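You operate a simulated robot arm through the tools that you are given. There is no shell and no other tool.

Carry out the task below with a simulated robot arm. There is one attempt and no reset: what you move stays moved.

JOB
Clamp the white panel in the assembly jig with the yellow key.
Fine: it starts in the orange rack and goes into the jig's groove first; lock both outer cams; leave the middle cam and the other keys; key back in its own hole.

Only the result counts: the job must be done as asked and must still hold three seconds after the hand-in. Knocking over, shifting, dropping, spilling or breaking anything else fails it.

ROBOT AND FRAMES
A 7-joint arm with a three-finger gripper, fixed in place. Base frame: the origin is on the floor under the middle of its stand, x ahead of it, y to its left, z up; the work surface is at about z = 0.9. Units: m, degrees, N and s.
With the tool pointing down near the work surface it reaches from about 0.14 to 0.88 m from the base axis. Its first joint turns from -166.0 to 166.0 degrees. Payload 2.94 kg.
The tool frame sits at the grasp point between the pads (the TCP): z along the fingers, y along the line on which they close. The tips reach 0.03 m beyond it. The gripper opens to 0.132 m; its body begins 0.107 m behind the TCP.
Orientation is that of the tool frame in the base frame, as [roll, pitch, yaw] about the fixed x, y, z axes, in that order (R = Rz(yaw) Ry(pitch) Rx(roll)). With the fingers straight down and closing along the base's y, the tool's x points along the base's -x, its y along +y and its z along -z.

CONTROLS
- The arm moves only by the tool move_arm. Its arguments are lists of equal length, an entry for each row: "translation": the shift along the tool's x, y, z in cm, a list of three; "rot": the turn, a rotation vector about the tool's x, y, z in degrees, a list of three. In form: {"translation": [[dx, dy, dz], ...], "rot": [[ax, ay, az], ...]}. A call has 1 to 20 rows; each row shifts and turns the commanded pose from where the row before left it, along the tool's axes as they then stand. "hand" is the opening, from 0 (shut) to 1 (fully open), set as the call begins (left out, the last holds). Each row takes 0.2 s and may step no farther than 0.05 m and 8.6 degrees from the row before; otherwise, or with a gripper value out of range, the whole call is refused. A pose out of reach is approached as far as the arm can. The call stops where the force on the tool passes 40 N (or 10 N more than at its start, if that is more) or the arm is blocked; 0.2 s more then pass. The fingers move at their own pace (about 0.0374 m/s each) and stop on an object; they squeeze with about 37 N. The grip force told is the motor's: it shows also when the fingers shut on nothing. Time passes only in rows, and 0.2 s behind the last, so rows that do not move let the fingers close. The reply holds the time, the measured pose of the TCP, the force on the tool along the base axes, the opening and the grip force, in the units named above and with some noise, with the torque about the TCP (base axes, N m) and any sound that the robot's microphone picked up.
- Cameras (640 x 400 px; columns grow to the right, rows downward): "scene" is fixed at [0.0394, -0.5079, 1.66]; the picture's right is [0.66, -0.75, 0.00], its down [-0.47, -0.41, -0.78] and it looks along [0.59, 0.52, -0.62] (base axes); focal length 329 px, centre (320, 200). "wrist" rides on the gripper at [0.072, 0.003, -0.144] in the tool frame; the picture's right is [-0.04, 1.00, 0.00], its down [-0.88, -0.04, -0.48] and it looks along [-0.47, -0.02, 0.88] (tool axes); focal length 256 px, centre (320, 200). There is no depth. A picture from a camera that has moved, and an enlarged one, comes with that camera's place and axes in the base frame and with its lens. The place of the scene camera against the robot may be out by one fixed shift of up to 0.018 m in any direction.
- snapshot(camera): a new picture of that camera. No time passes.
- slide_trunk(by): moves the trunk up (or, below 0, down) by that many m; the arm rides with it, the base frame stays. It gives what a move gives, with no picture.
- enlarge(camera, box): a new picture of the part [left, top, right, bottom] of that camera's present view, enlarged. No time passes.
- hand_in(): hands the job in; it is judged then, once.

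Nothing tells you positions but the pictures and the camera data. Unless the task says otherwise, let go and move clear before handing in.

The tools are called after "Emit:" as name(argument=value, ...) on one line, values as JSON. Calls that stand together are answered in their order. move_arm: Moves the arm, as the interface text tells. Its arguments: {"type":"object","properties":{"translation":{"type":"array"},"rot":{"type":"array"},"hand":{"type":"number"}},"required":["translation","rot"]} The other tools are called the same way: slide_trunk (by) moves the trunk up or down; snapshot (camera) takes a picture; enlarge (camera, box) takes an enlarged picture of a part of a camera's view; hand_in () hands the job in.

At the start:

```text
clock: 0.0
tool_pos: [0.5843, 0.0474, 1.3166]
ee_rot: [180.0, -0.1, 179.9]
contact_force: [-0.8, -0.1, -0.4]
ft_torque: [0.0, 0.03, 0.0]
grip_width: 0.1317
grip_force: 0.1
trunk travel left (down, up): [-0.275, 0.265]
```

scene: 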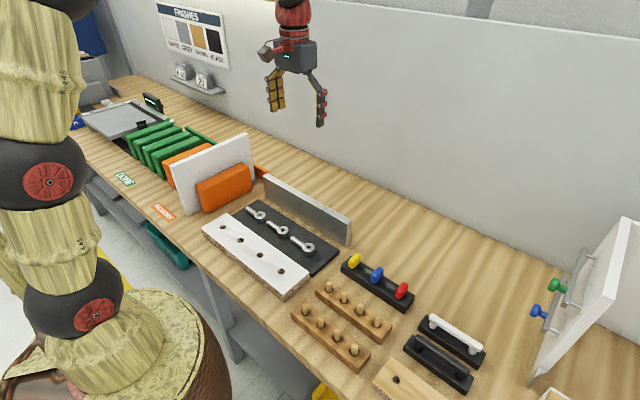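
wrist: 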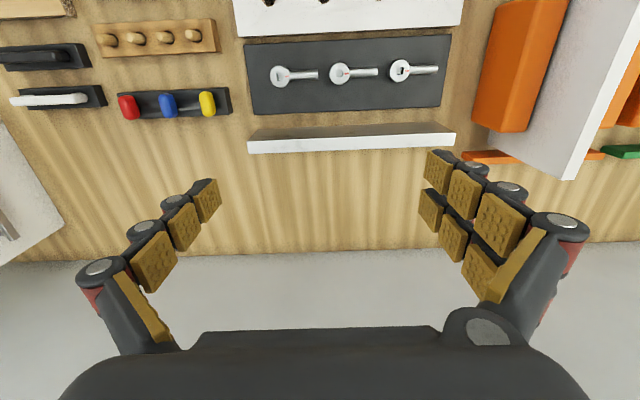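

I see the orange rack holding a white panel, the jig (dark base with three cams and a metal fence), and the key rack with yellow, blue and red keys. I'll look closer at these before moving.

Emit:
enlarge(camera="scene", box=[190, 160, 360, 310])

Emit:
enlarge(camera="scene", box=[120, 110, 290, 230])

Emit:
enlarge(camera="wrist", box=[220, 0, 480, 170])

Emit:
enlarge(camera="scene", box=[320, 230, 500, 400])

Emit:
enlarge(camera="wrist", box=[440, 0, 640, 200])

```text
2.67 times, centred on (275, 235) of scene
camera zoom: at [0.0394, -0.5079, 1.66], right [0.66, -0.75, 0.0], down [-0.47, -0.41, -0.78], along [0.59, 0.52, -0.62], focal length 878 px, centre (440, 107)
```

zoom: 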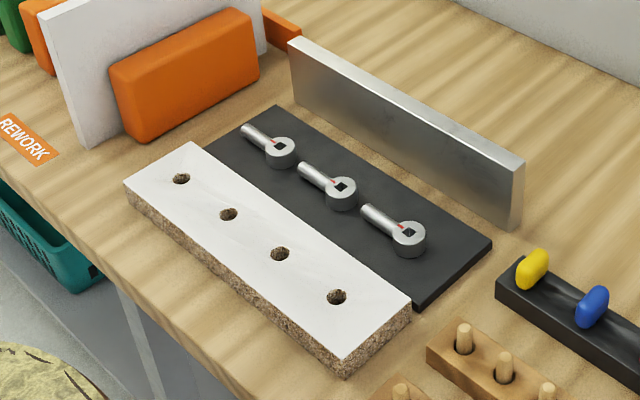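

```text
3.33 times, centred on (205, 170) of scene
camera zoom: at [0.0394, -0.5079, 1.66], right [0.66, -0.75, 0.0], down [-0.47, -0.41, -0.78], along [0.59, 0.52, -0.62], focal length 1097 px, centre (703, 300)
```

zoom: 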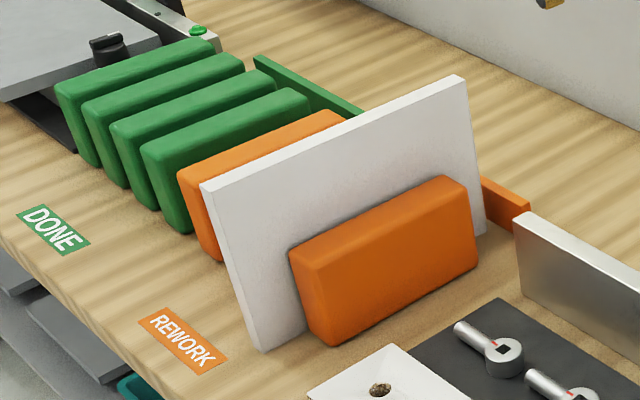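

```text
2.35 times, centred on (350, 85) of wrist
camera zoom: at [0.5142, 0.0499, 1.4596], right [0.04, 1.0, 0.0], down [0.88, -0.04, 0.48], along [0.47, -0.02, -0.88], focal length 602 px, centre (249, 471)
```

zoom: 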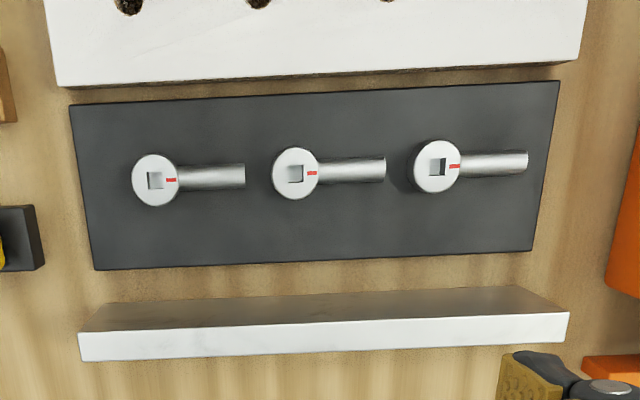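

```text
2.35 times, centred on (410, 315) of scene
camera zoom: at [0.0394, -0.5079, 1.66], right [0.66, -0.75, 0.0], down [-0.47, -0.41, -0.78], along [0.59, 0.52, -0.62], focal length 774 px, centre (108, -71)
```

zoom: 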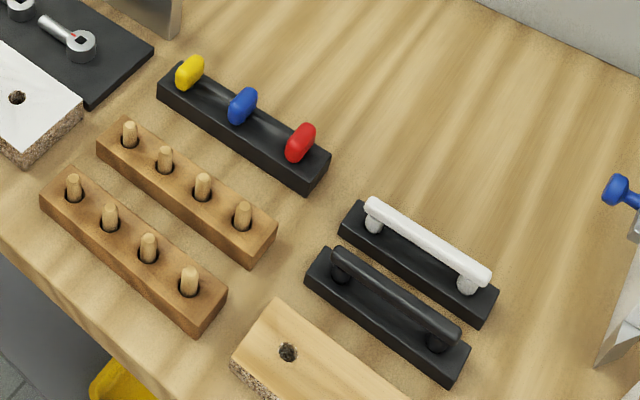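

```text
2.00 times, centred on (540, 100) of wrist
camera zoom: at [0.5142, 0.0499, 1.4596], right [0.04, 1.0, 0.0], down [0.88, -0.04, 0.48], along [0.47, -0.02, -0.88], focal length 512 px, centre (-120, 400)
```

zoom: 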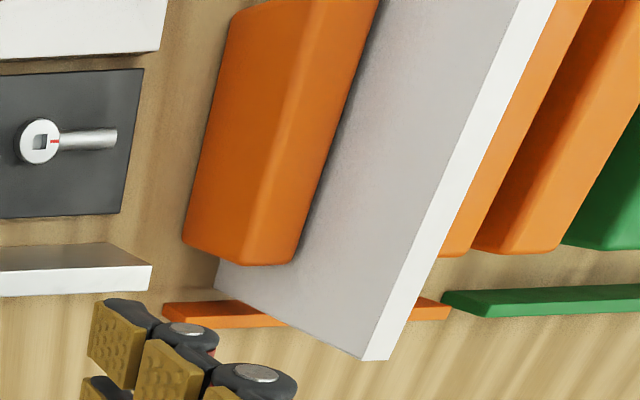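

The white panel stands on edge at about y≈0.41, x 0.39–0.69, with its top near z≈1.11. The jig has a fence at x≈0.63, y −0.09 to 0.28, and three cams at x≈0.54. I'll lower the wrist camera over the jig for a closer look.

Emit:
move_arm(translation=[[1.3, 1.1, 3.5], [1.3, 1.1, 3.5], [1.3, 1.1, 3.5], [1.3, 1.0, 3.5]], rot=[[0, 0, 0], [0, 0, 0], [0, 0, 0], [0, 0, 0]])

Emit:
snapshot(camera="wrist")

Emit:
enlarge(camera="wrist", box=[120, 0, 520, 250])

```text
clock: 1.0
tool_pos: [0.5338, 0.0889, 1.1767]
ee_rot: [180.0, 0.0, 180.0]
contact_force: [0.5, 0.7, 1.0]
ft_torque: [0.01, 0.0, -0.03]
grip_width: 0.1318
grip_force: 0.0
trunk travel left (down, up): [-0.275, 0.265]
```

```text
taken
camera wrist: at [0.461, 0.0929, 1.3201], right [0.04, 1.0, 0.0], down [0.88, -0.04, 0.48], along [0.48, -0.02, -0.88], focal length 256 px, centre (320, 200)
```

wrist: 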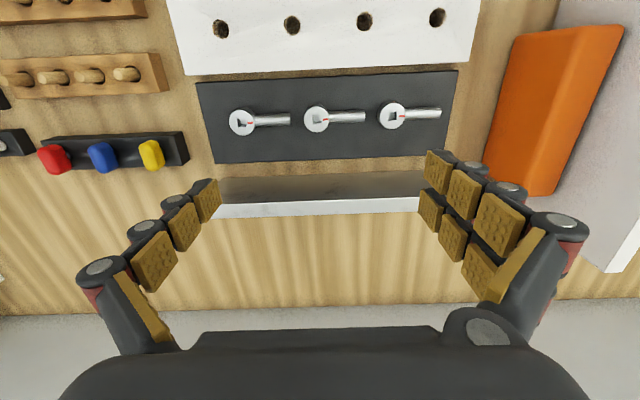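

```text
1.60 times, centred on (320, 125) of wrist
camera zoom: at [0.461, 0.0929, 1.3201], right [0.04, 1.0, 0.0], down [0.88, -0.04, 0.48], along [0.48, -0.02, -0.88], focal length 410 px, centre (320, 320)
```

zoom: 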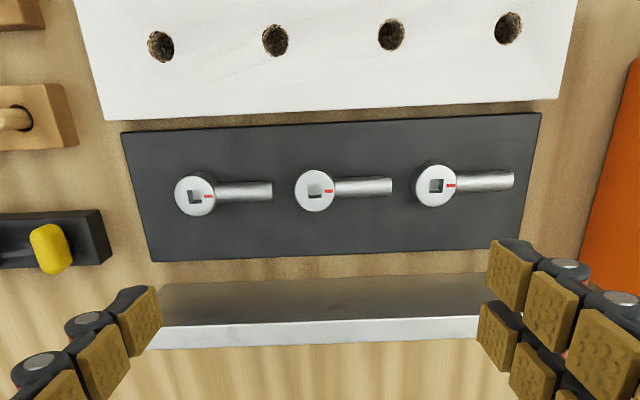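

The gap between the dark plate and the fence looks like the groove. I'll zoom in more on it and on the keys.

Emit:
enlarge(camera="scene", box=[250, 170, 360, 250])

Emit:
enlarge(camera="scene", box=[300, 220, 420, 310])

Emit:
enlarge(camera="wrist", box=[190, 60, 460, 230])

Emit:
enlarge(camera="wrist", box=[20, 100, 220, 220])

```text
5.00 times, centred on (305, 210) of scene
camera zoom: at [0.0394, -0.5079, 1.66], right [0.66, -0.75, 0.0], down [-0.47, -0.41, -0.78], along [0.59, 0.52, -0.62], focal length 1646 px, centre (395, 150)
```

zoom: 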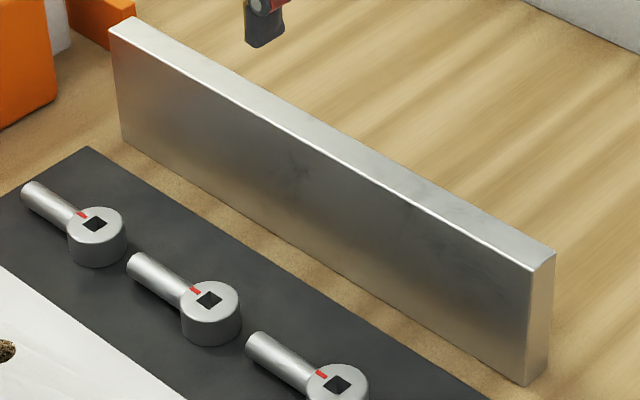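

```text
4.44 times, centred on (360, 265) of scene
camera zoom: at [0.0394, -0.5079, 1.66], right [0.66, -0.75, 0.0], down [-0.47, -0.41, -0.78], along [0.59, 0.52, -0.62], focal length 1463 px, centre (142, -89)
```

zoom: 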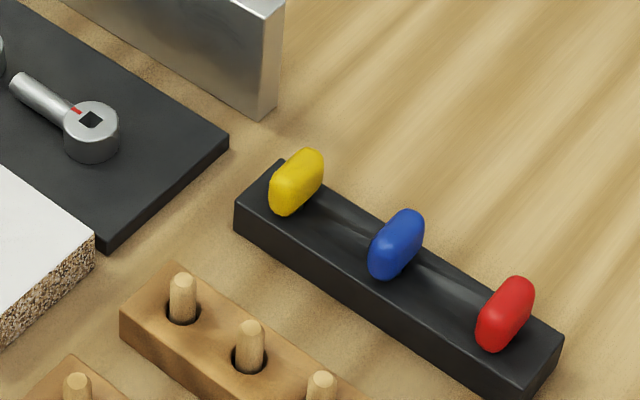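

```text
2.35 times, centred on (325, 145) of wrist
camera zoom: at [0.461, 0.0929, 1.3201], right [0.04, 1.0, 0.0], down [0.88, -0.04, 0.48], along [0.48, -0.02, -0.88], focal length 602 px, centre (308, 329)
```

zoom: 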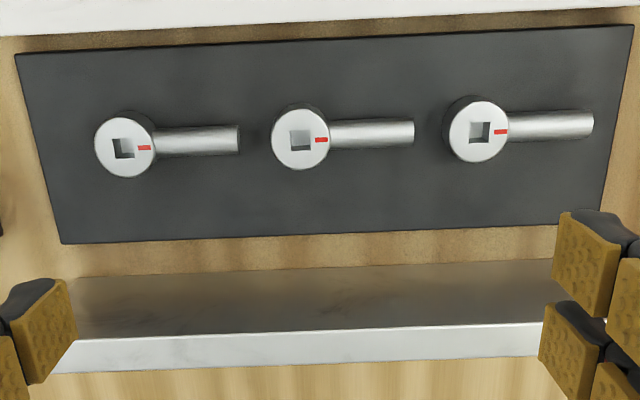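

```text
3.20 times, centred on (120, 160) of wrist
camera zoom: at [0.461, 0.0929, 1.3201], right [0.04, 1.0, 0.0], down [0.88, -0.04, 0.48], along [0.48, -0.02, -0.88], focal length 819 px, centre (960, 328)
```

zoom: 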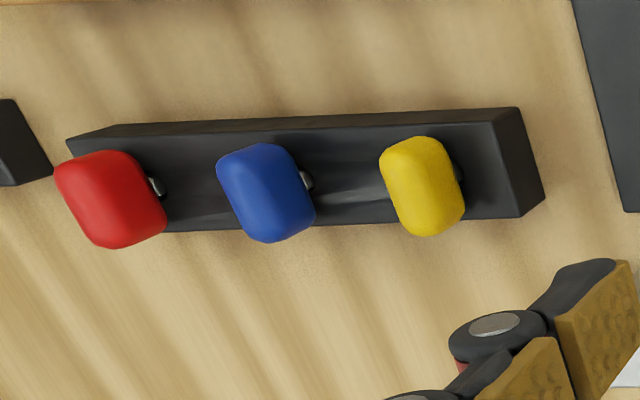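

The jig is aligned with the base axes: cams at x≈0.533, y≈−0.022, 0.085 and 0.192, with a gap between plate edge x≈0.603 and fence x≈0.634. Next I'll move above the orange rack, staying high, to measure the panel.

Emit:
move_arm(translation=[[0, 2, -4], [0.5, 4, -4], [0.5, 4.5, -2], [0.5, 4.5, 0], [0.5, 4.5, 0], [0.5, 4.5, 0], [0.5, 4.5, 0], [0, 3.5, 0]], rot=[[0, 0, 0], [0, 0, 0], [0, 0, 0], [0, 0, 0], [0, 0, 0], [0, 0, 0], [0, 0, 0], [0, 0, 0]])

Emit:
snapshot(camera="wrist")

Emit:
enlarge(camera="wrist", box=[220, 0, 440, 260])

Emit:
snapshot(camera="scene")

```text
refused: row 2 steps farther than a row can; nothing moved
```

```text
taken
camera wrist: at [0.461, 0.0929, 1.3201], right [0.04, 1.0, 0.0], down [0.88, -0.04, 0.48], along [0.48, -0.02, -0.88], focal length 256 px, centre (320, 200)
```

wrist: 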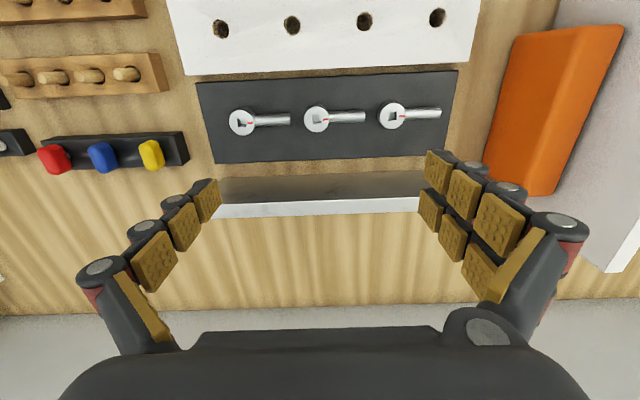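

```text
1.54 times, centred on (330, 130) of wrist
camera zoom: at [0.461, 0.0929, 1.3201], right [0.04, 1.0, 0.0], down [0.88, -0.04, 0.48], along [0.48, -0.02, -0.88], focal length 394 px, centre (305, 308)
```

zoom: 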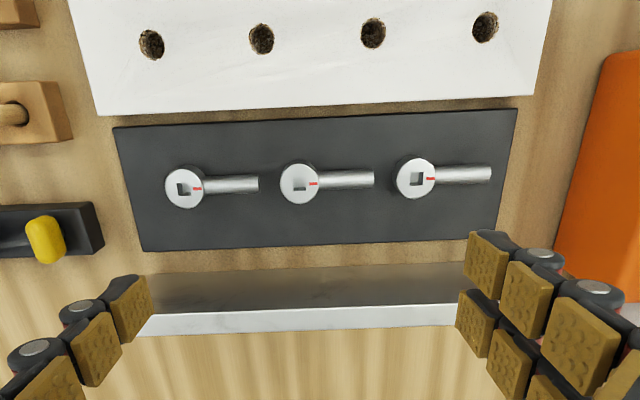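

```text
taken
```

scene: 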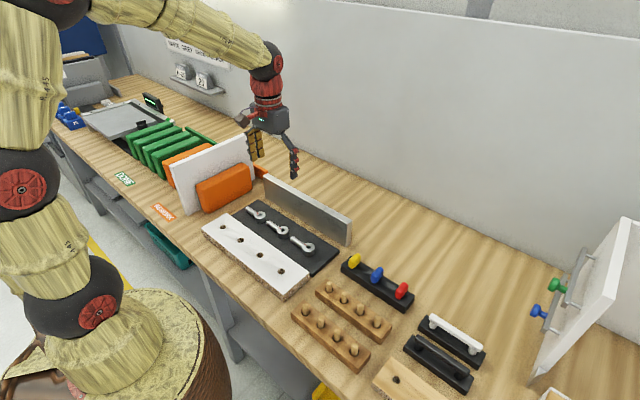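

The move was refused because a row stepped too far, and nothing moved. I'll rise first and then go sideways over the rack in smaller steps.

Emit:
move_arm(translation=[[0, 0, -4.5], [0, 0, -4.5], [0, 0, -4.5], [0.5, 4.5, 0], [0.5, 4.5, 0], [0.5, 4.5, 0], [0.5, 4.5, 0], [0.5, 4.5, 0], [0.5, 4.5, 0], [0.5, 4.5, 0]], rot=[[0, 0, 0], [0, 0, 0], [0, 0, 0], [0, 0, 0], [0, 0, 0], [0, 0, 0], [0, 0, 0], [0, 0, 0], [0, 0, 0], [0, 0, 0]])

Emit:
snapshot(camera="wrist")

Emit:
enlarge(camera="wrist", box=[220, 0, 440, 140])

```text
clock: 3.2
tool_pos: [0.4997, 0.4061, 1.3101]
ee_rot: [-179.8, 0.0, -180.0]
contact_force: [0.4, -0.6, -0.4]
ft_torque: [-0.04, -0.03, 0.06]
grip_width: 0.1317
grip_force: 0.1
trunk travel left (down, up): [-0.275, 0.265]
```

```text
taken
camera wrist: at [0.428, 0.4086, 1.4531], right [0.04, 1.0, 0.0], down [0.88, -0.04, 0.47], along [0.47, -0.02, -0.88], focal length 256 px, centre (320, 200)
```

wrist: 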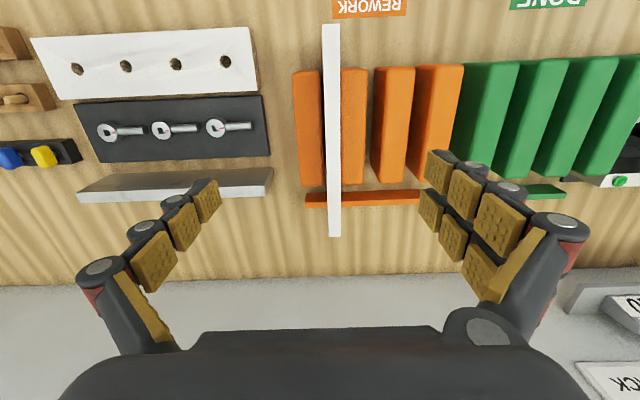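

```text
2.86 times, centred on (330, 70) of wrist
camera zoom: at [0.428, 0.4086, 1.4531], right [0.04, 1.0, 0.0], down [0.88, -0.04, 0.47], along [0.47, -0.02, -0.88], focal length 731 px, centre (291, 571)
```

zoom: 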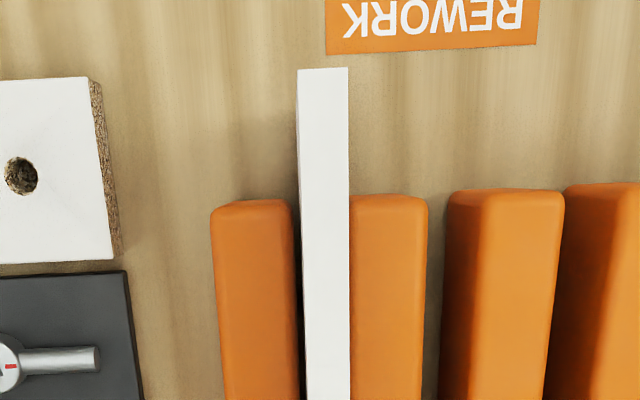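

The panel is upright, about 0.295 × 0.20 × 0.02 m, centred at x≈0.538, y≈0.423, with its top near z≈1.107. I'll line up over its top edge and come down around it with the fingers open.

Emit:
move_arm(translation=[[-3.8, 1.7, 0], [0, 0, 4.0], [0, 0, 4.0], [0, 0, 4.0]], rot=[[0, 0, 0], [0, 0, 0], [0, 0, 0], [0, 0, 0]], hand=1)

Emit:
snapshot(camera="wrist")

Emit:
snapshot(camera="scene")

```text
clock: 4.2
tool_pos: [0.5364, 0.4214, 1.1928]
ee_rot: [-180.0, 0.0, -180.0]
contact_force: [2.1, 0.9, -0.6]
ft_torque: [-0.03, 0.0, -0.01]
grip_width: 0.1316
grip_force: 0.0
trunk travel left (down, up): [-0.275, 0.265]
```

```text
taken
camera wrist: at [0.4638, 0.4243, 1.335], right [0.04, 1.0, 0.0], down [0.88, -0.04, 0.48], along [0.48, -0.02, -0.88], focal length 256 px, centre (320, 200)
```

wrist: 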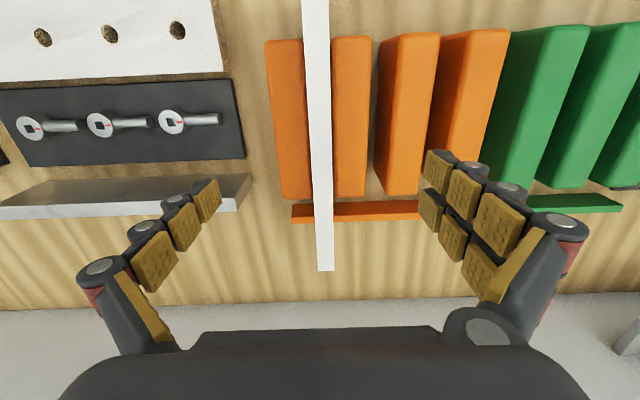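

```text
taken
```

scene: 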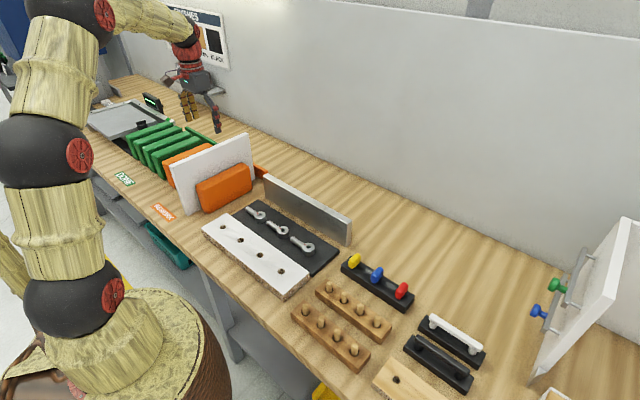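

The fingers straddle the panel and its centre reads about y≈0.4228. I'll descend to z≈1.07, where the tips stay above the dividers, and close.

Emit:
move_arm(translation=[[-0.4, 0.14, 4.0], [0, 0, 4.0], [0, 0, 4.2]], rot=[[0, 0, 0], [0, 0, 0], [0, 0, 0]])

Emit:
snapshot(camera="wrist")

Emit:
enlarge(camera="scene", box=[120, 80, 290, 220])

```text
clock: 5.0
tool_pos: [0.5391, 0.4241, 1.0702]
ee_rot: [180.0, 0.0, -179.9]
contact_force: [-0.3, 0.7, 0.8]
ft_torque: [0.0, 0.04, 0.0]
grip_width: 0.1316
grip_force: 0.1
trunk travel left (down, up): [-0.275, 0.265]
```

```text
taken
camera wrist: at [0.4679, 0.4267, 1.2123], right [0.04, 1.0, 0.0], down [0.88, -0.04, 0.48], along [0.48, -0.02, -0.88], focal length 256 px, centre (320, 200)
```

wrist: 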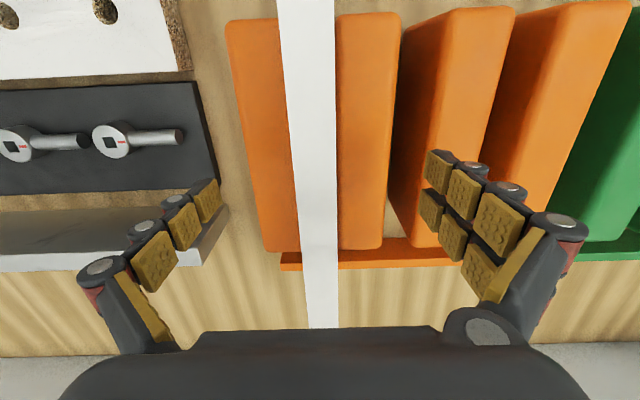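

```text
2.86 times, centred on (205, 150) of scene
camera zoom: at [0.0394, -0.5079, 1.66], right [0.66, -0.75, 0.0], down [-0.47, -0.41, -0.78], along [0.59, 0.52, -0.62], focal length 940 px, centre (649, 343)
```

zoom: 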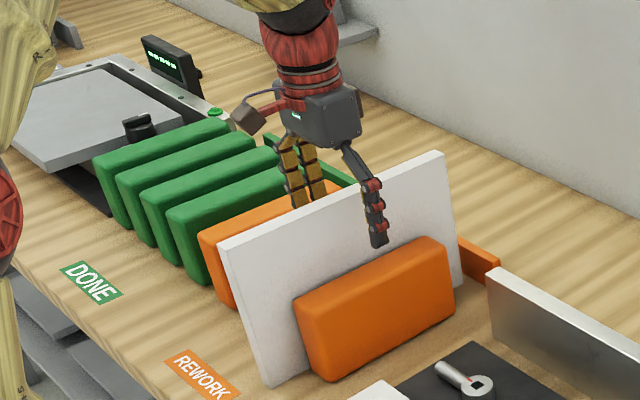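

Everything lines up, with the fingers straddling the panel above the dividers. I'm closing the gripper.

Emit:
move_arm(translation=[[0, 0, 0], [0, 0, 0], [0, 0, 0], [0, 0, 0], [0, 0, 0], [0, 0, 0], [0, 0, 0], [0, 0, 0], [0, 0, 0], [0, 0, 0]], rot=[[0, 0, 0], [0, 0, 0], [0, 0, 0], [0, 0, 0], [0, 0, 0], [0, 0, 0], [0, 0, 0], [0, 0, 0], [0, 0, 0], [0, 0, 0]], hand=0)

Emit:
snapshot(camera="wrist")

```text
clock: 7.2
tool_pos: [0.5393, 0.423, 1.0707]
ee_rot: [-180.0, 0.0, 179.9]
contact_force: [0.1, -0.1, 0.0]
ft_torque: [-0.04, -0.02, -0.04]
grip_width: 0.0197
grip_force: 36.7
trunk travel left (down, up): [-0.275, 0.265]
```

```text
taken
camera wrist: at [0.4676, 0.4263, 1.2129], right [0.04, 1.0, 0.0], down [0.88, -0.04, 0.48], along [0.47, -0.02, -0.88], focal length 256 px, centre (320, 200)
```

wrist: 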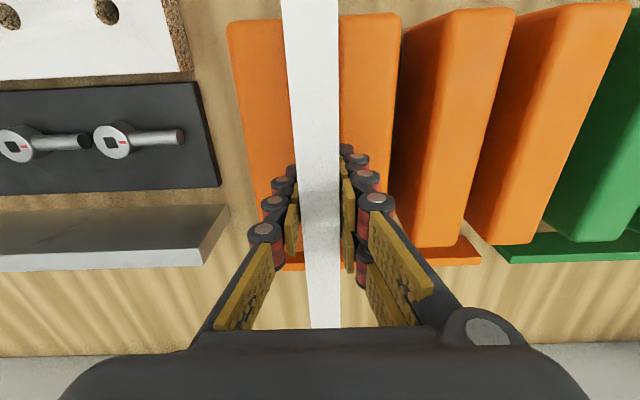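

The panel is gripped at width 0.0197. I'll lift it straight up, gently at first.

Emit:
move_arm(translation=[[0, 0, -0.5], [0, 0, -1], [0, 0, -1.5], [0, 0, -2], [0, 0, -2], [0, 0, -2], [0, 0, -2], [0, 0, -2], [0, 0, -2], [0, 0, -2], [0, 0, -2], [0, 0, -2]], rot=[[0, 0, 0], [0, 0, 0], [0, 0, 0], [0, 0, 0], [0, 0, 0], [0, 0, 0], [0, 0, 0], [0, 0, 0], [0, 0, 0], [0, 0, 0], [0, 0, 0], [0, 0, 0]])

Emit:
snapshot(camera="scene")

Emit:
snapshot(camera="wrist")

```text
clock: 9.8
tool_pos: [0.5409, 0.4233, 1.2784]
ee_rot: [-180.0, 0.1, -180.0]
contact_force: [0.1, -0.4, -7.5]
ft_torque: [0.0, -0.05, 0.02]
grip_width: 0.0196
grip_force: 36.4
trunk travel left (down, up): [-0.275, 0.265]
```

```text
taken
```

scene: 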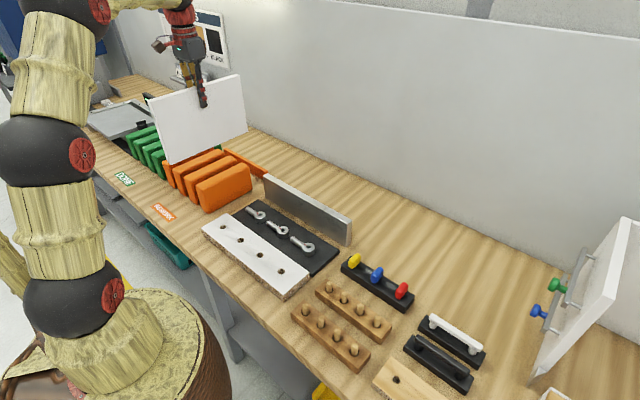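

```text
taken
camera wrist: at [0.4686, 0.4274, 1.4214], right [0.04, 1.0, 0.0], down [0.88, -0.04, 0.48], along [0.47, -0.02, -0.88], focal length 256 px, centre (320, 200)
```

wrist: 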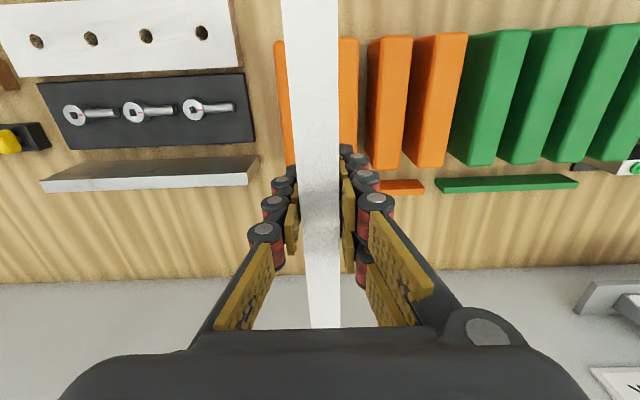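

The panel is up (about 7.5 N), with its bottom near z≈1.11, clear of everything. I'll turn it 90° about the vertical so it lies along the fence.

Emit:
move_arm(translation=[[0, 0, -1], [0, 0, -1], [0, 0, 0], [0, 0, 0], [0, 0, 0], [0, 0, 0], [0, 0, 0], [0, 0, 0], [0, 0, 0], [0, 0, 0], [0, 0, 0], [0, 0, 0], [0, 0, 0], [0, 0, 0], [0, 0, 0]], rot=[[0, 0, 3], [0, 0, 6], [0, 0, 7], [0, 0, 7], [0, 0, 7], [0, 0, 7], [0, 0, 7], [0, 0, 7], [0, 0, 7], [0, 0, 7], [0, 0, 7], [0, 0, 7], [0, 0, 6], [0, 0, 3], [0, 0, 2]])

Emit:
snapshot(camera="scene")

Emit:
snapshot(camera="wrist")

```text
clock: 13.0
tool_pos: [0.5408, 0.4236, 1.3001]
ee_rot: [-180.0, 0.0, 89.9]
contact_force: [-0.5, -1.2, 0.2]
ft_torque: [0.01, -0.02, -0.02]
grip_width: 0.0001
grip_force: 28.7
trunk travel left (down, up): [-0.275, 0.265]
```

```text
taken
```

scene: 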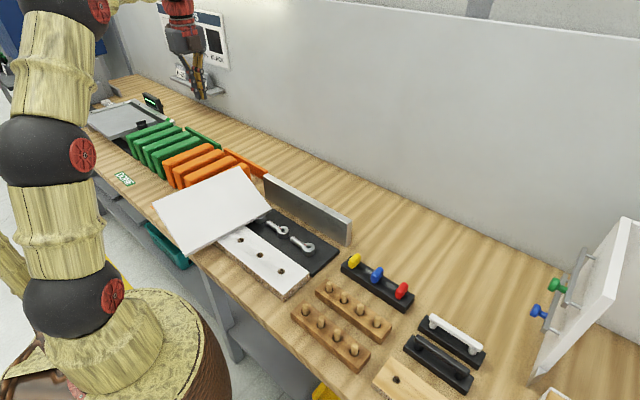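

```text
taken
camera wrist: at [0.5449, 0.4951, 1.4428], right [1.0, -0.04, 0.0], down [-0.04, -0.88, 0.48], along [-0.02, -0.48, -0.88], focal length 256 px, centre (320, 200)
```

wrist: 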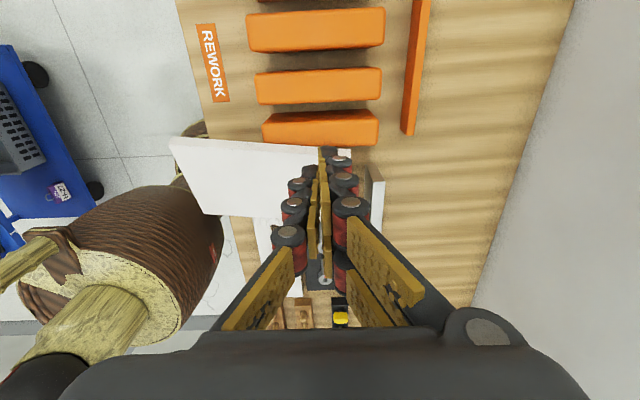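

The panel slipped out of the grip during the turn and has fallen onto the front of the jig area. I'll look carefully at how it lies and whether anything else moved.

Emit:
enlarge(camera="scene", box=[130, 130, 360, 310])

Emit:
enlarge(camera="scene", box=[80, 90, 290, 220])

Emit:
enlarge(camera="scene", box=[220, 200, 480, 400])

```text
2.22 times, centred on (245, 220) of scene
camera zoom: at [0.0394, -0.5079, 1.66], right [0.66, -0.75, 0.0], down [-0.47, -0.41, -0.78], along [0.59, 0.52, -0.62], focal length 731 px, centre (487, 156)
```

zoom: 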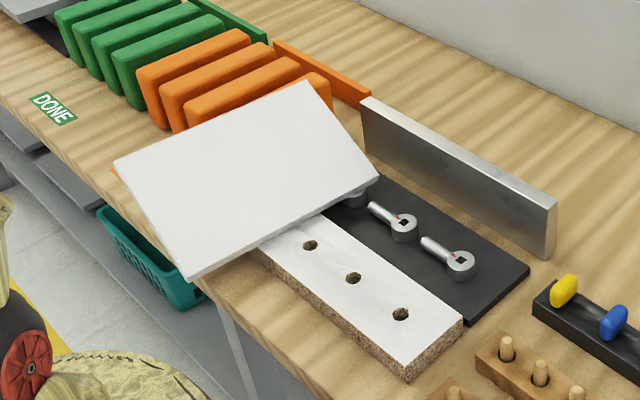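

```text
3.05 times, centred on (185, 155) of scene
camera zoom: at [0.0394, -0.5079, 1.66], right [0.66, -0.75, 0.0], down [-0.47, -0.41, -0.78], along [0.59, 0.52, -0.62], focal length 1003 px, centre (731, 337)
```

zoom: 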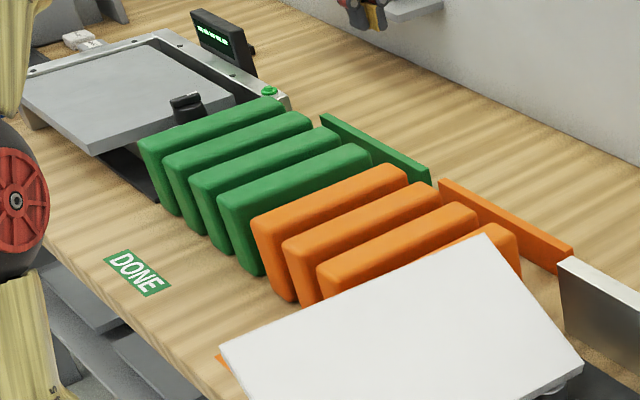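

```text
2.00 times, centred on (350, 300) of scene
camera zoom: at [0.0394, -0.5079, 1.66], right [0.66, -0.75, 0.0], down [-0.47, -0.41, -0.78], along [0.59, 0.52, -0.62], focal length 658 px, centre (260, 0)
```

zoom: 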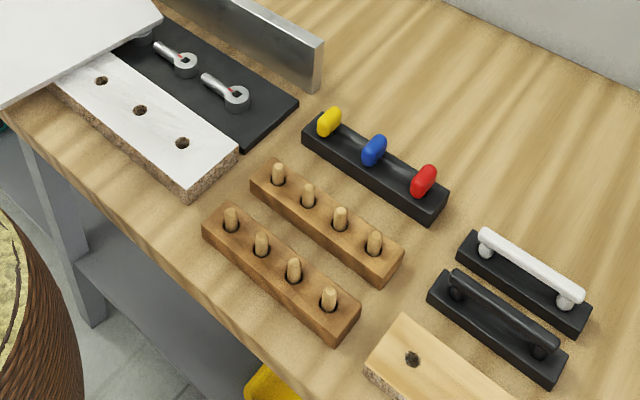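

I'll repeat the same crop as before the drop so I can check directly whether the drilled board or the jig shifted.

Emit:
enlarge(camera="scene", box=[190, 160, 360, 310])

Emit:
enlarge(camera="scene", box=[250, 170, 360, 250])

Emit:
enlarge(camera="wrist", box=[150, 80, 420, 320])

```text
2.67 times, centred on (275, 235) of scene
camera zoom: at [0.0394, -0.5079, 1.66], right [0.66, -0.75, 0.0], down [-0.47, -0.41, -0.78], along [0.59, 0.52, -0.62], focal length 878 px, centre (440, 107)
```

zoom: 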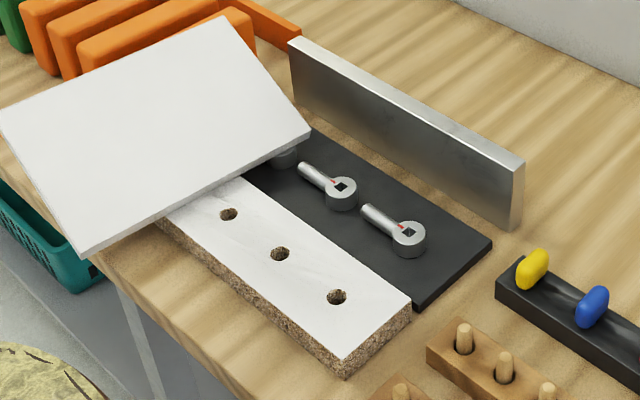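

```text
5.00 times, centred on (305, 210) of scene
camera zoom: at [0.0394, -0.5079, 1.66], right [0.66, -0.75, 0.0], down [-0.47, -0.41, -0.78], along [0.59, 0.52, -0.62], focal length 1646 px, centre (395, 150)
```

zoom: 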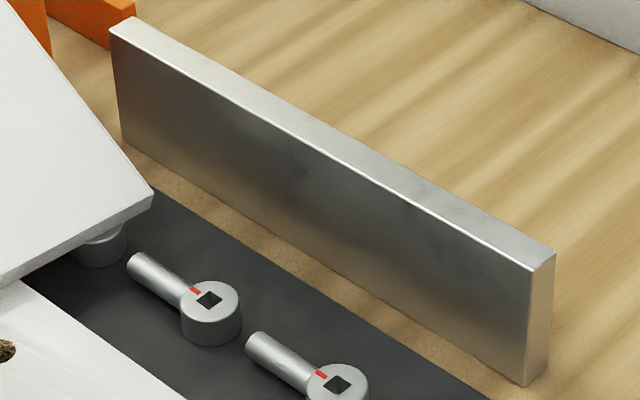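

```text
1.67 times, centred on (285, 200) of wrist
camera zoom: at [0.5449, 0.4951, 1.4428], right [1.0, -0.04, 0.0], down [-0.04, -0.88, 0.48], along [-0.02, -0.48, -0.88], focal length 427 px, centre (378, 200)
```

zoom: 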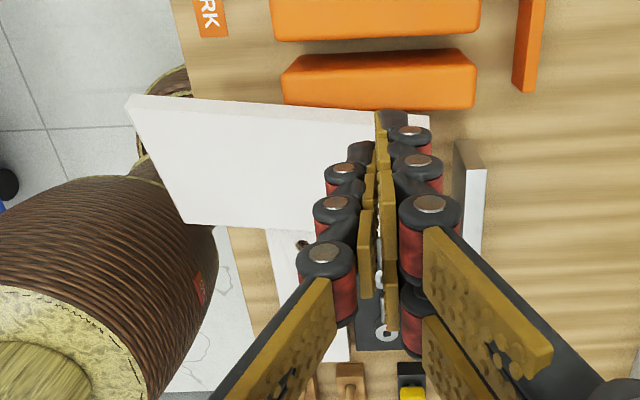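

Nothing else has moved: the drilled board, cams and keys are at the same pixels as before. The panel now lies tilted about 22°, resting on the front orange divider and the drilled board, centred near (0.43, 0.28). I'll regrasp it by its free +y long edge with a tilted hand, so I'll open and turn back at this safe height first.

Emit:
move_arm(translation=[[0, 0, -1], [0, 0, -1], [0, 0, -1], [0, 0, 0], [0, 0, 0], [0, 0, 0], [0, 0, 0], [0, 0, 0], [0, 0, 0], [0, 0, 0], [0, 0, 0], [0, 0, 0]], rot=[[0, 0, -7.5], [0, 0, -7.5], [0, 0, -7.5], [0, 0, -7.5], [0, 0, -7.5], [0, 0, -7.5], [0, 0, -7.5], [0, 0, -7.5], [0, 0, -7.5], [0, 0, -7.5], [0, 0, -7.5], [0, 0, -7.5]], hand=1)

Emit:
snapshot(camera="wrist")

Emit:
snapshot(camera="scene")

```text
clock: 15.6
tool_pos: [0.5404, 0.4235, 1.3293]
ee_rot: [180.0, 0.1, -179.9]
contact_force: [0.0, 0.3, -0.7]
ft_torque: [0.02, -0.03, -0.03]
grip_width: 0.1318
grip_force: 0.0
trunk travel left (down, up): [-0.275, 0.265]
```

```text
taken
camera wrist: at [0.4694, 0.4268, 1.4724], right [0.04, 1.0, 0.0], down [0.88, -0.04, 0.48], along [0.47, -0.02, -0.88], focal length 256 px, centre (320, 200)
```

wrist: 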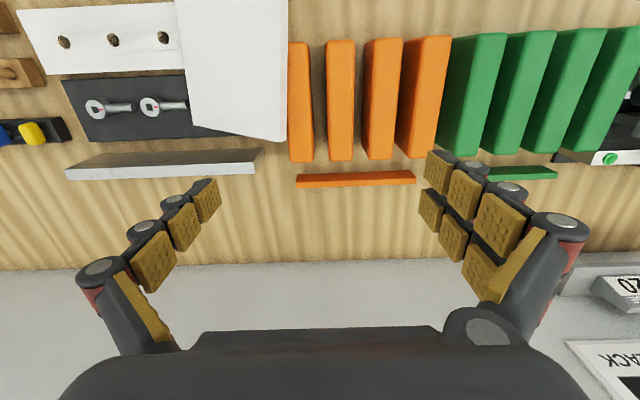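

```text
taken
```

scene: 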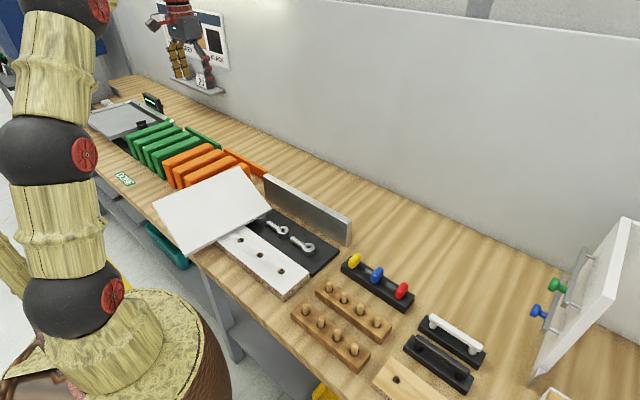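

From above, the panel's +y edge just rests on the front divider and is free for x<0.44. I'll shift to x≈0.40, then tilt the hand so the fingers point toward −y, testing reach up high first.

Emit:
move_arm(translation=[[4.5, 0, 0], [4.5, 0, 0], [4.5, 0, 0], [0, 1, 0], [0, 1, 0], [0, 1, 0], [0, 0, 0], [0, 0, 0], [0, 0, 0], [0, 0, 0], [0, 0, 0]], rot=[[0, 0, 0], [0, 0, 0], [0, 0, 0], [8.5, 0, 0], [8.5, 0, 0], [8.5, 0, 0], [8.5, 0, 0], [8.5, 0, 0], [8.5, 0, 0], [8.5, 0, 0], [8.5, 0, 0]])

Emit:
snapshot(camera="wrist")

Emit:
snapshot(camera="scene")

```text
clock: 18.0
tool_pos: [0.3737, 0.3816, 1.2638]
ee_rot: [-123.6, -0.1, -179.9]
contact_force: [0.4, 1.5, 0.1]
ft_torque: [-0.04, 0.02, -0.03]
grip_width: 0.1317
grip_force: 0.0
out of reach, approached as far as the arm can: row 8, 9, 10, 11
trunk travel left (down, up): [-0.275, 0.265]
```

```text
taken
camera wrist: at [0.3018, 0.5021, 1.3403], right [0.04, 0.55, -0.83], down [0.88, 0.38, 0.3], along [0.48, -0.74, -0.47], focal length 256 px, centre (320, 200)
```

wrist: 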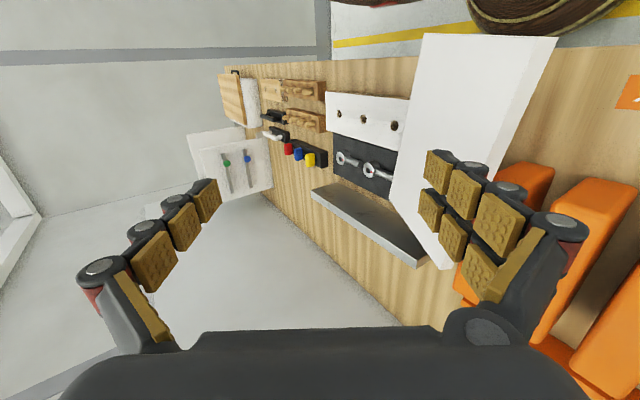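

```text
taken
```

scene: 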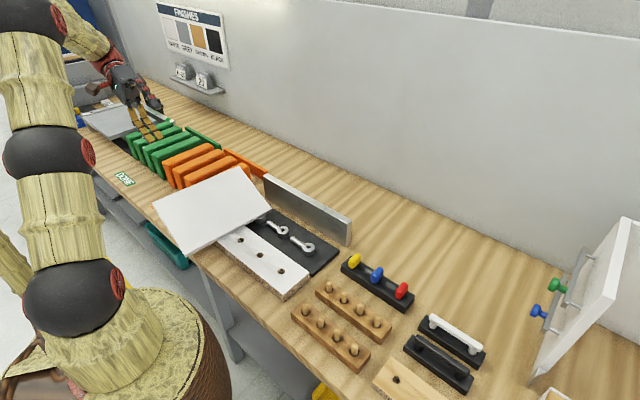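

The tilt reached about 56° before running out of reach at this height. I'll raise the trunk so the forearm comes down more steeply, then try tilting further while coming back down.

Emit:
slide_trunk(by=0.2)

Emit:
move_arm(translation=[[0, 0, 0], [0, 0, 0]], rot=[[4, 0, 0], [4, 0, 0]])

Emit:
snapshot(camera="scene")

```text
clock: 20.2
tool_pos: [0.372, 0.3793, 1.4655]
ee_rot: [-123.7, 0.0, 179.9]
contact_force: [0.2, -0.1, 0.6]
ft_torque: [0.03, -0.02, 0.01]
grip_width: 0.132
grip_force: 0.1
trunk travel left (down, up): [-0.475, 0.065]
```

```text
clock: 20.8
tool_pos: [0.361, 0.3449, 1.4398]
ee_rot: [-115.6, 0.0, 179.9]
contact_force: [-0.2, 0.9, 0.1]
ft_torque: [-0.02, 0.02, -0.04]
grip_width: 0.1319
grip_force: 0.0
out of reach, approached as far as the arm can: row 1, 2
trunk travel left (down, up): [-0.475, 0.065]
```

```text
taken
```

scene: 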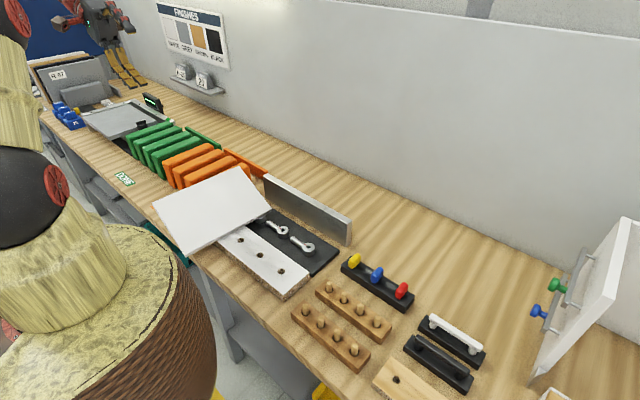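

The orientation is reachable, so the limit was distance at that height. I'll come down toward the free edge, staying outside it at about (0.39, 0.46, 1.15), and align with the panel's tilt and yaw.

Emit:
move_arm(translation=[[-0.41, 4.45, 0.31], [-0.41, 4.45, 0.31], [-0.41, 4.45, 0.31], [-0.41, 4.45, 0.31], [-0.41, 4.45, 0.31], [-0.41, 4.45, 0.31], [-0.41, 4.45, 0.31], [0, 0, 0]], rot=[[0, 0, 0], [0, 0, 0], [0, 0, 0], [0, 0, 0], [0, 0, 0], [0, 0, 0], [0, 0, 0], [3.6, 6.0, 2.9]], hand=0.65)

Emit:
snapshot(camera="wrist")

Emit:
snapshot(camera="scene")

```text
clock: 22.6
tool_pos: [0.3808, 0.4448, 1.1475]
ee_rot: [-112.2, 0.3, 173.3]
contact_force: [0.3, 0.3, 0.2]
ft_torque: [0.05, 0.01, -0.03]
grip_width: 0.0853
grip_force: 0.1
out of reach, approached as far as the arm can: row 8
trunk travel left (down, up): [-0.475, 0.065]
```

```text
taken
camera wrist: at [0.3245, 0.5861, 1.1986], right [0.09, 0.37, -0.92], down [0.92, 0.32, 0.22], along [0.38, -0.87, -0.31], focal length 256 px, centre (320, 200)
```

wrist: 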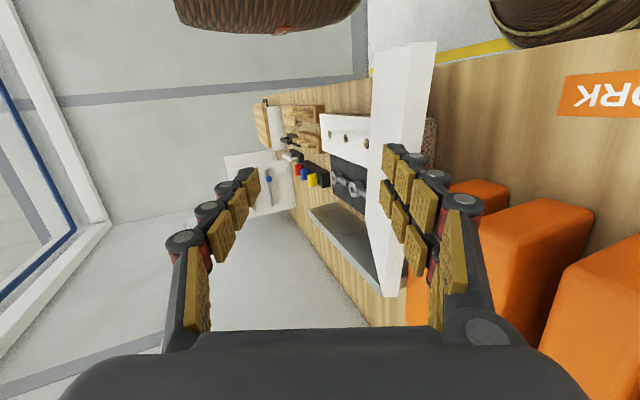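

```text
taken
```

scene: 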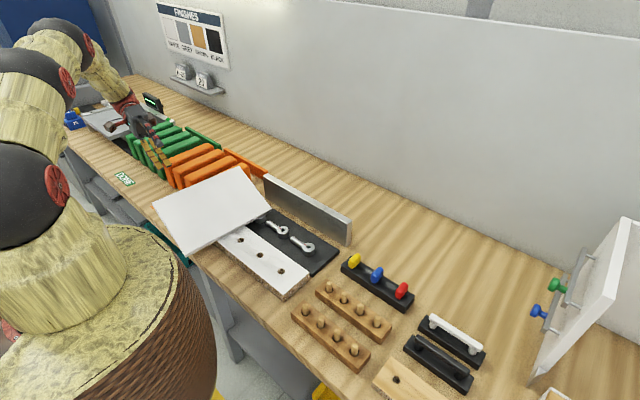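

I've reached the planned tilt and yaw at (0.381, 0.445, 1.147). I'll look closely at the panel edge relative to the fingers.

Emit:
enlarge(camera="wrist", box=[330, 20, 530, 320])

Emit:
enlarge(camera="scene", box=[80, 80, 290, 260])

```text
1.33 times, centred on (430, 170) of wrist
camera zoom: at [0.3245, 0.5861, 1.1986], right [0.09, 0.37, -0.92], down [0.92, 0.32, 0.22], along [0.38, -0.87, -0.31], focal length 341 px, centre (173, 240)
```

zoom: 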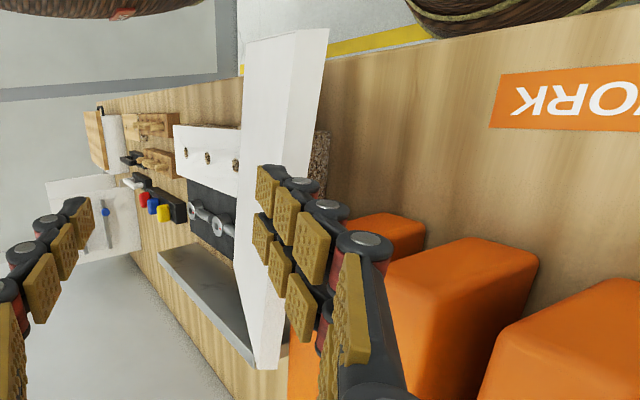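

```text
2.22 times, centred on (185, 170) of scene
camera zoom: at [0.0394, -0.5079, 1.66], right [0.66, -0.75, 0.0], down [-0.47, -0.41, -0.78], along [0.59, 0.52, -0.62], focal length 731 px, centre (620, 267)
```

zoom: 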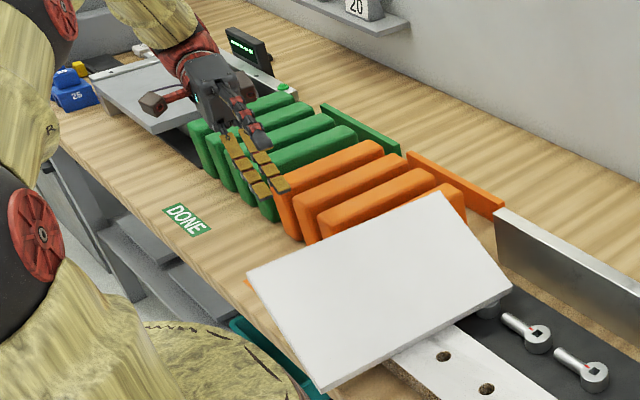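

The panel geometry is consistent from all views: its free edge is at about (0.385, 0.391, 1.021) with a 22° slope. I'll come down to the pre-grasp line in plane with the panel, just outside the edge.

Emit:
move_arm(translation=[[-0.15, 2.45, 0.94], [-0.15, 2.45, 0.94], [-0.15, 2.45, 0.94], [-0.15, 2.4, 0.94]], rot=[[0, 0, 0], [0, 0, 0], [0, 0, 0], [0, 0, 0]])

Emit:
snapshot(camera="wrist")

Emit:
enlarge(camera="scene", box=[80, 80, 290, 260])

```text
clock: 23.6
tool_pos: [0.3887, 0.4448, 1.043]
ee_rot: [-112.1, 0.3, 173.3]
contact_force: [0.8, 0.9, 0.2]
ft_torque: [0.09, 0.0, -0.02]
grip_width: 0.0858
grip_force: 0.0
trunk travel left (down, up): [-0.475, 0.065]
```

```text
taken
camera wrist: at [0.3326, 0.5869, 1.0939], right [0.09, 0.37, -0.93], down [0.92, 0.32, 0.22], along [0.38, -0.87, -0.31], focal length 256 px, centre (320, 200)
```

wrist: 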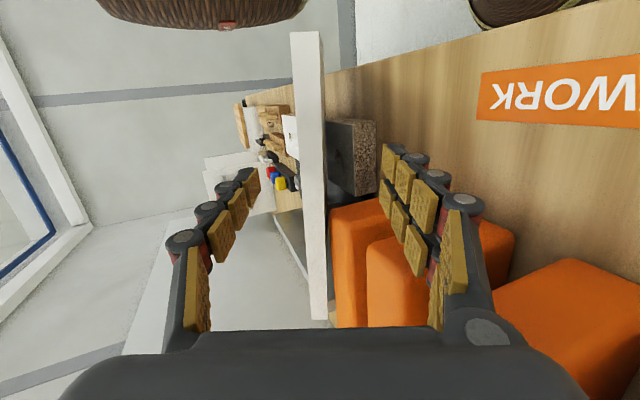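

```text
2.22 times, centred on (185, 170) of scene
camera zoom: at [0.0394, -0.5079, 1.66], right [0.66, -0.75, 0.0], down [-0.47, -0.41, -0.78], along [0.59, 0.52, -0.62], focal length 731 px, centre (620, 267)
```

zoom: 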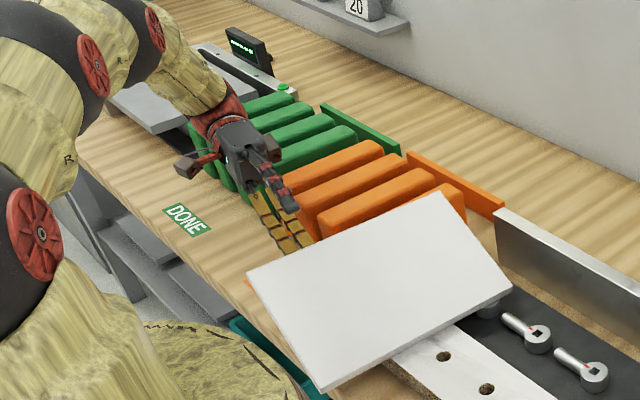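

The panel is seen edge-on between the open fingers, about 6 mm above the finger mid-plane. I'll shift up 6 mm and slide the fingers over the edge in small steps.

Emit:
move_arm(translation=[[0.2, -0.6, 0], [0, 0, 2.0], [0, 0, 2.0], [0, 0, 2.0], [0, 0, 1.7], [0, 0, 1.7]], rot=[[0, 0, 0], [0, 0, 0], [0, 0, 0], [0, 0, 0], [0, 0, 0], [0, 0, 0]])

Emit:
snapshot(camera="wrist")

Emit:
enlarge(camera="scene", box=[80, 80, 290, 260])

```text
clock: 25.0
tool_pos: [0.3752, 0.3568, 1.0136]
ee_rot: [-112.2, 0.2, 173.4]
contact_force: [0.3, 0.4, 0.1]
ft_torque: [0.02, -0.01, -0.02]
grip_width: 0.086
grip_force: 0.0
trunk travel left (down, up): [-0.475, 0.065]
```

```text
taken
camera wrist: at [0.3189, 0.4995, 1.0637], right [0.09, 0.37, -0.93], down [0.92, 0.32, 0.22], along [0.38, -0.87, -0.31], focal length 256 px, centre (320, 200)
```

wrist: 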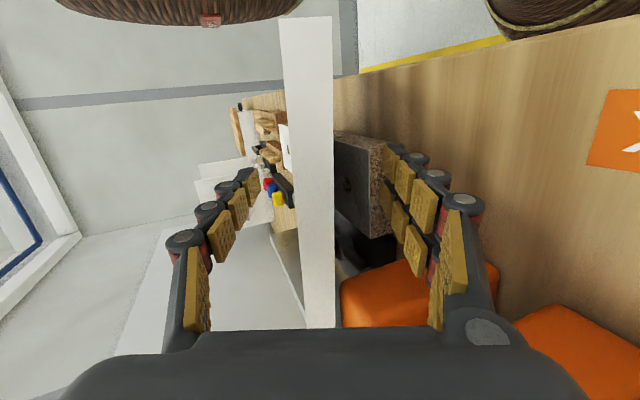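

```text
2.22 times, centred on (185, 170) of scene
camera zoom: at [0.0394, -0.5079, 1.66], right [0.66, -0.75, 0.0], down [-0.47, -0.41, -0.78], along [0.59, 0.52, -0.62], focal length 731 px, centre (620, 267)
```

zoom: 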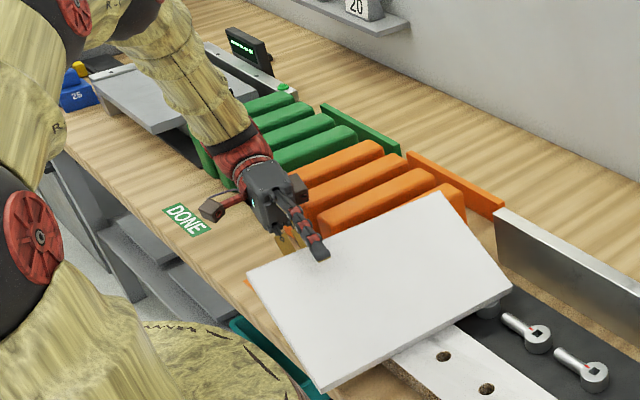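

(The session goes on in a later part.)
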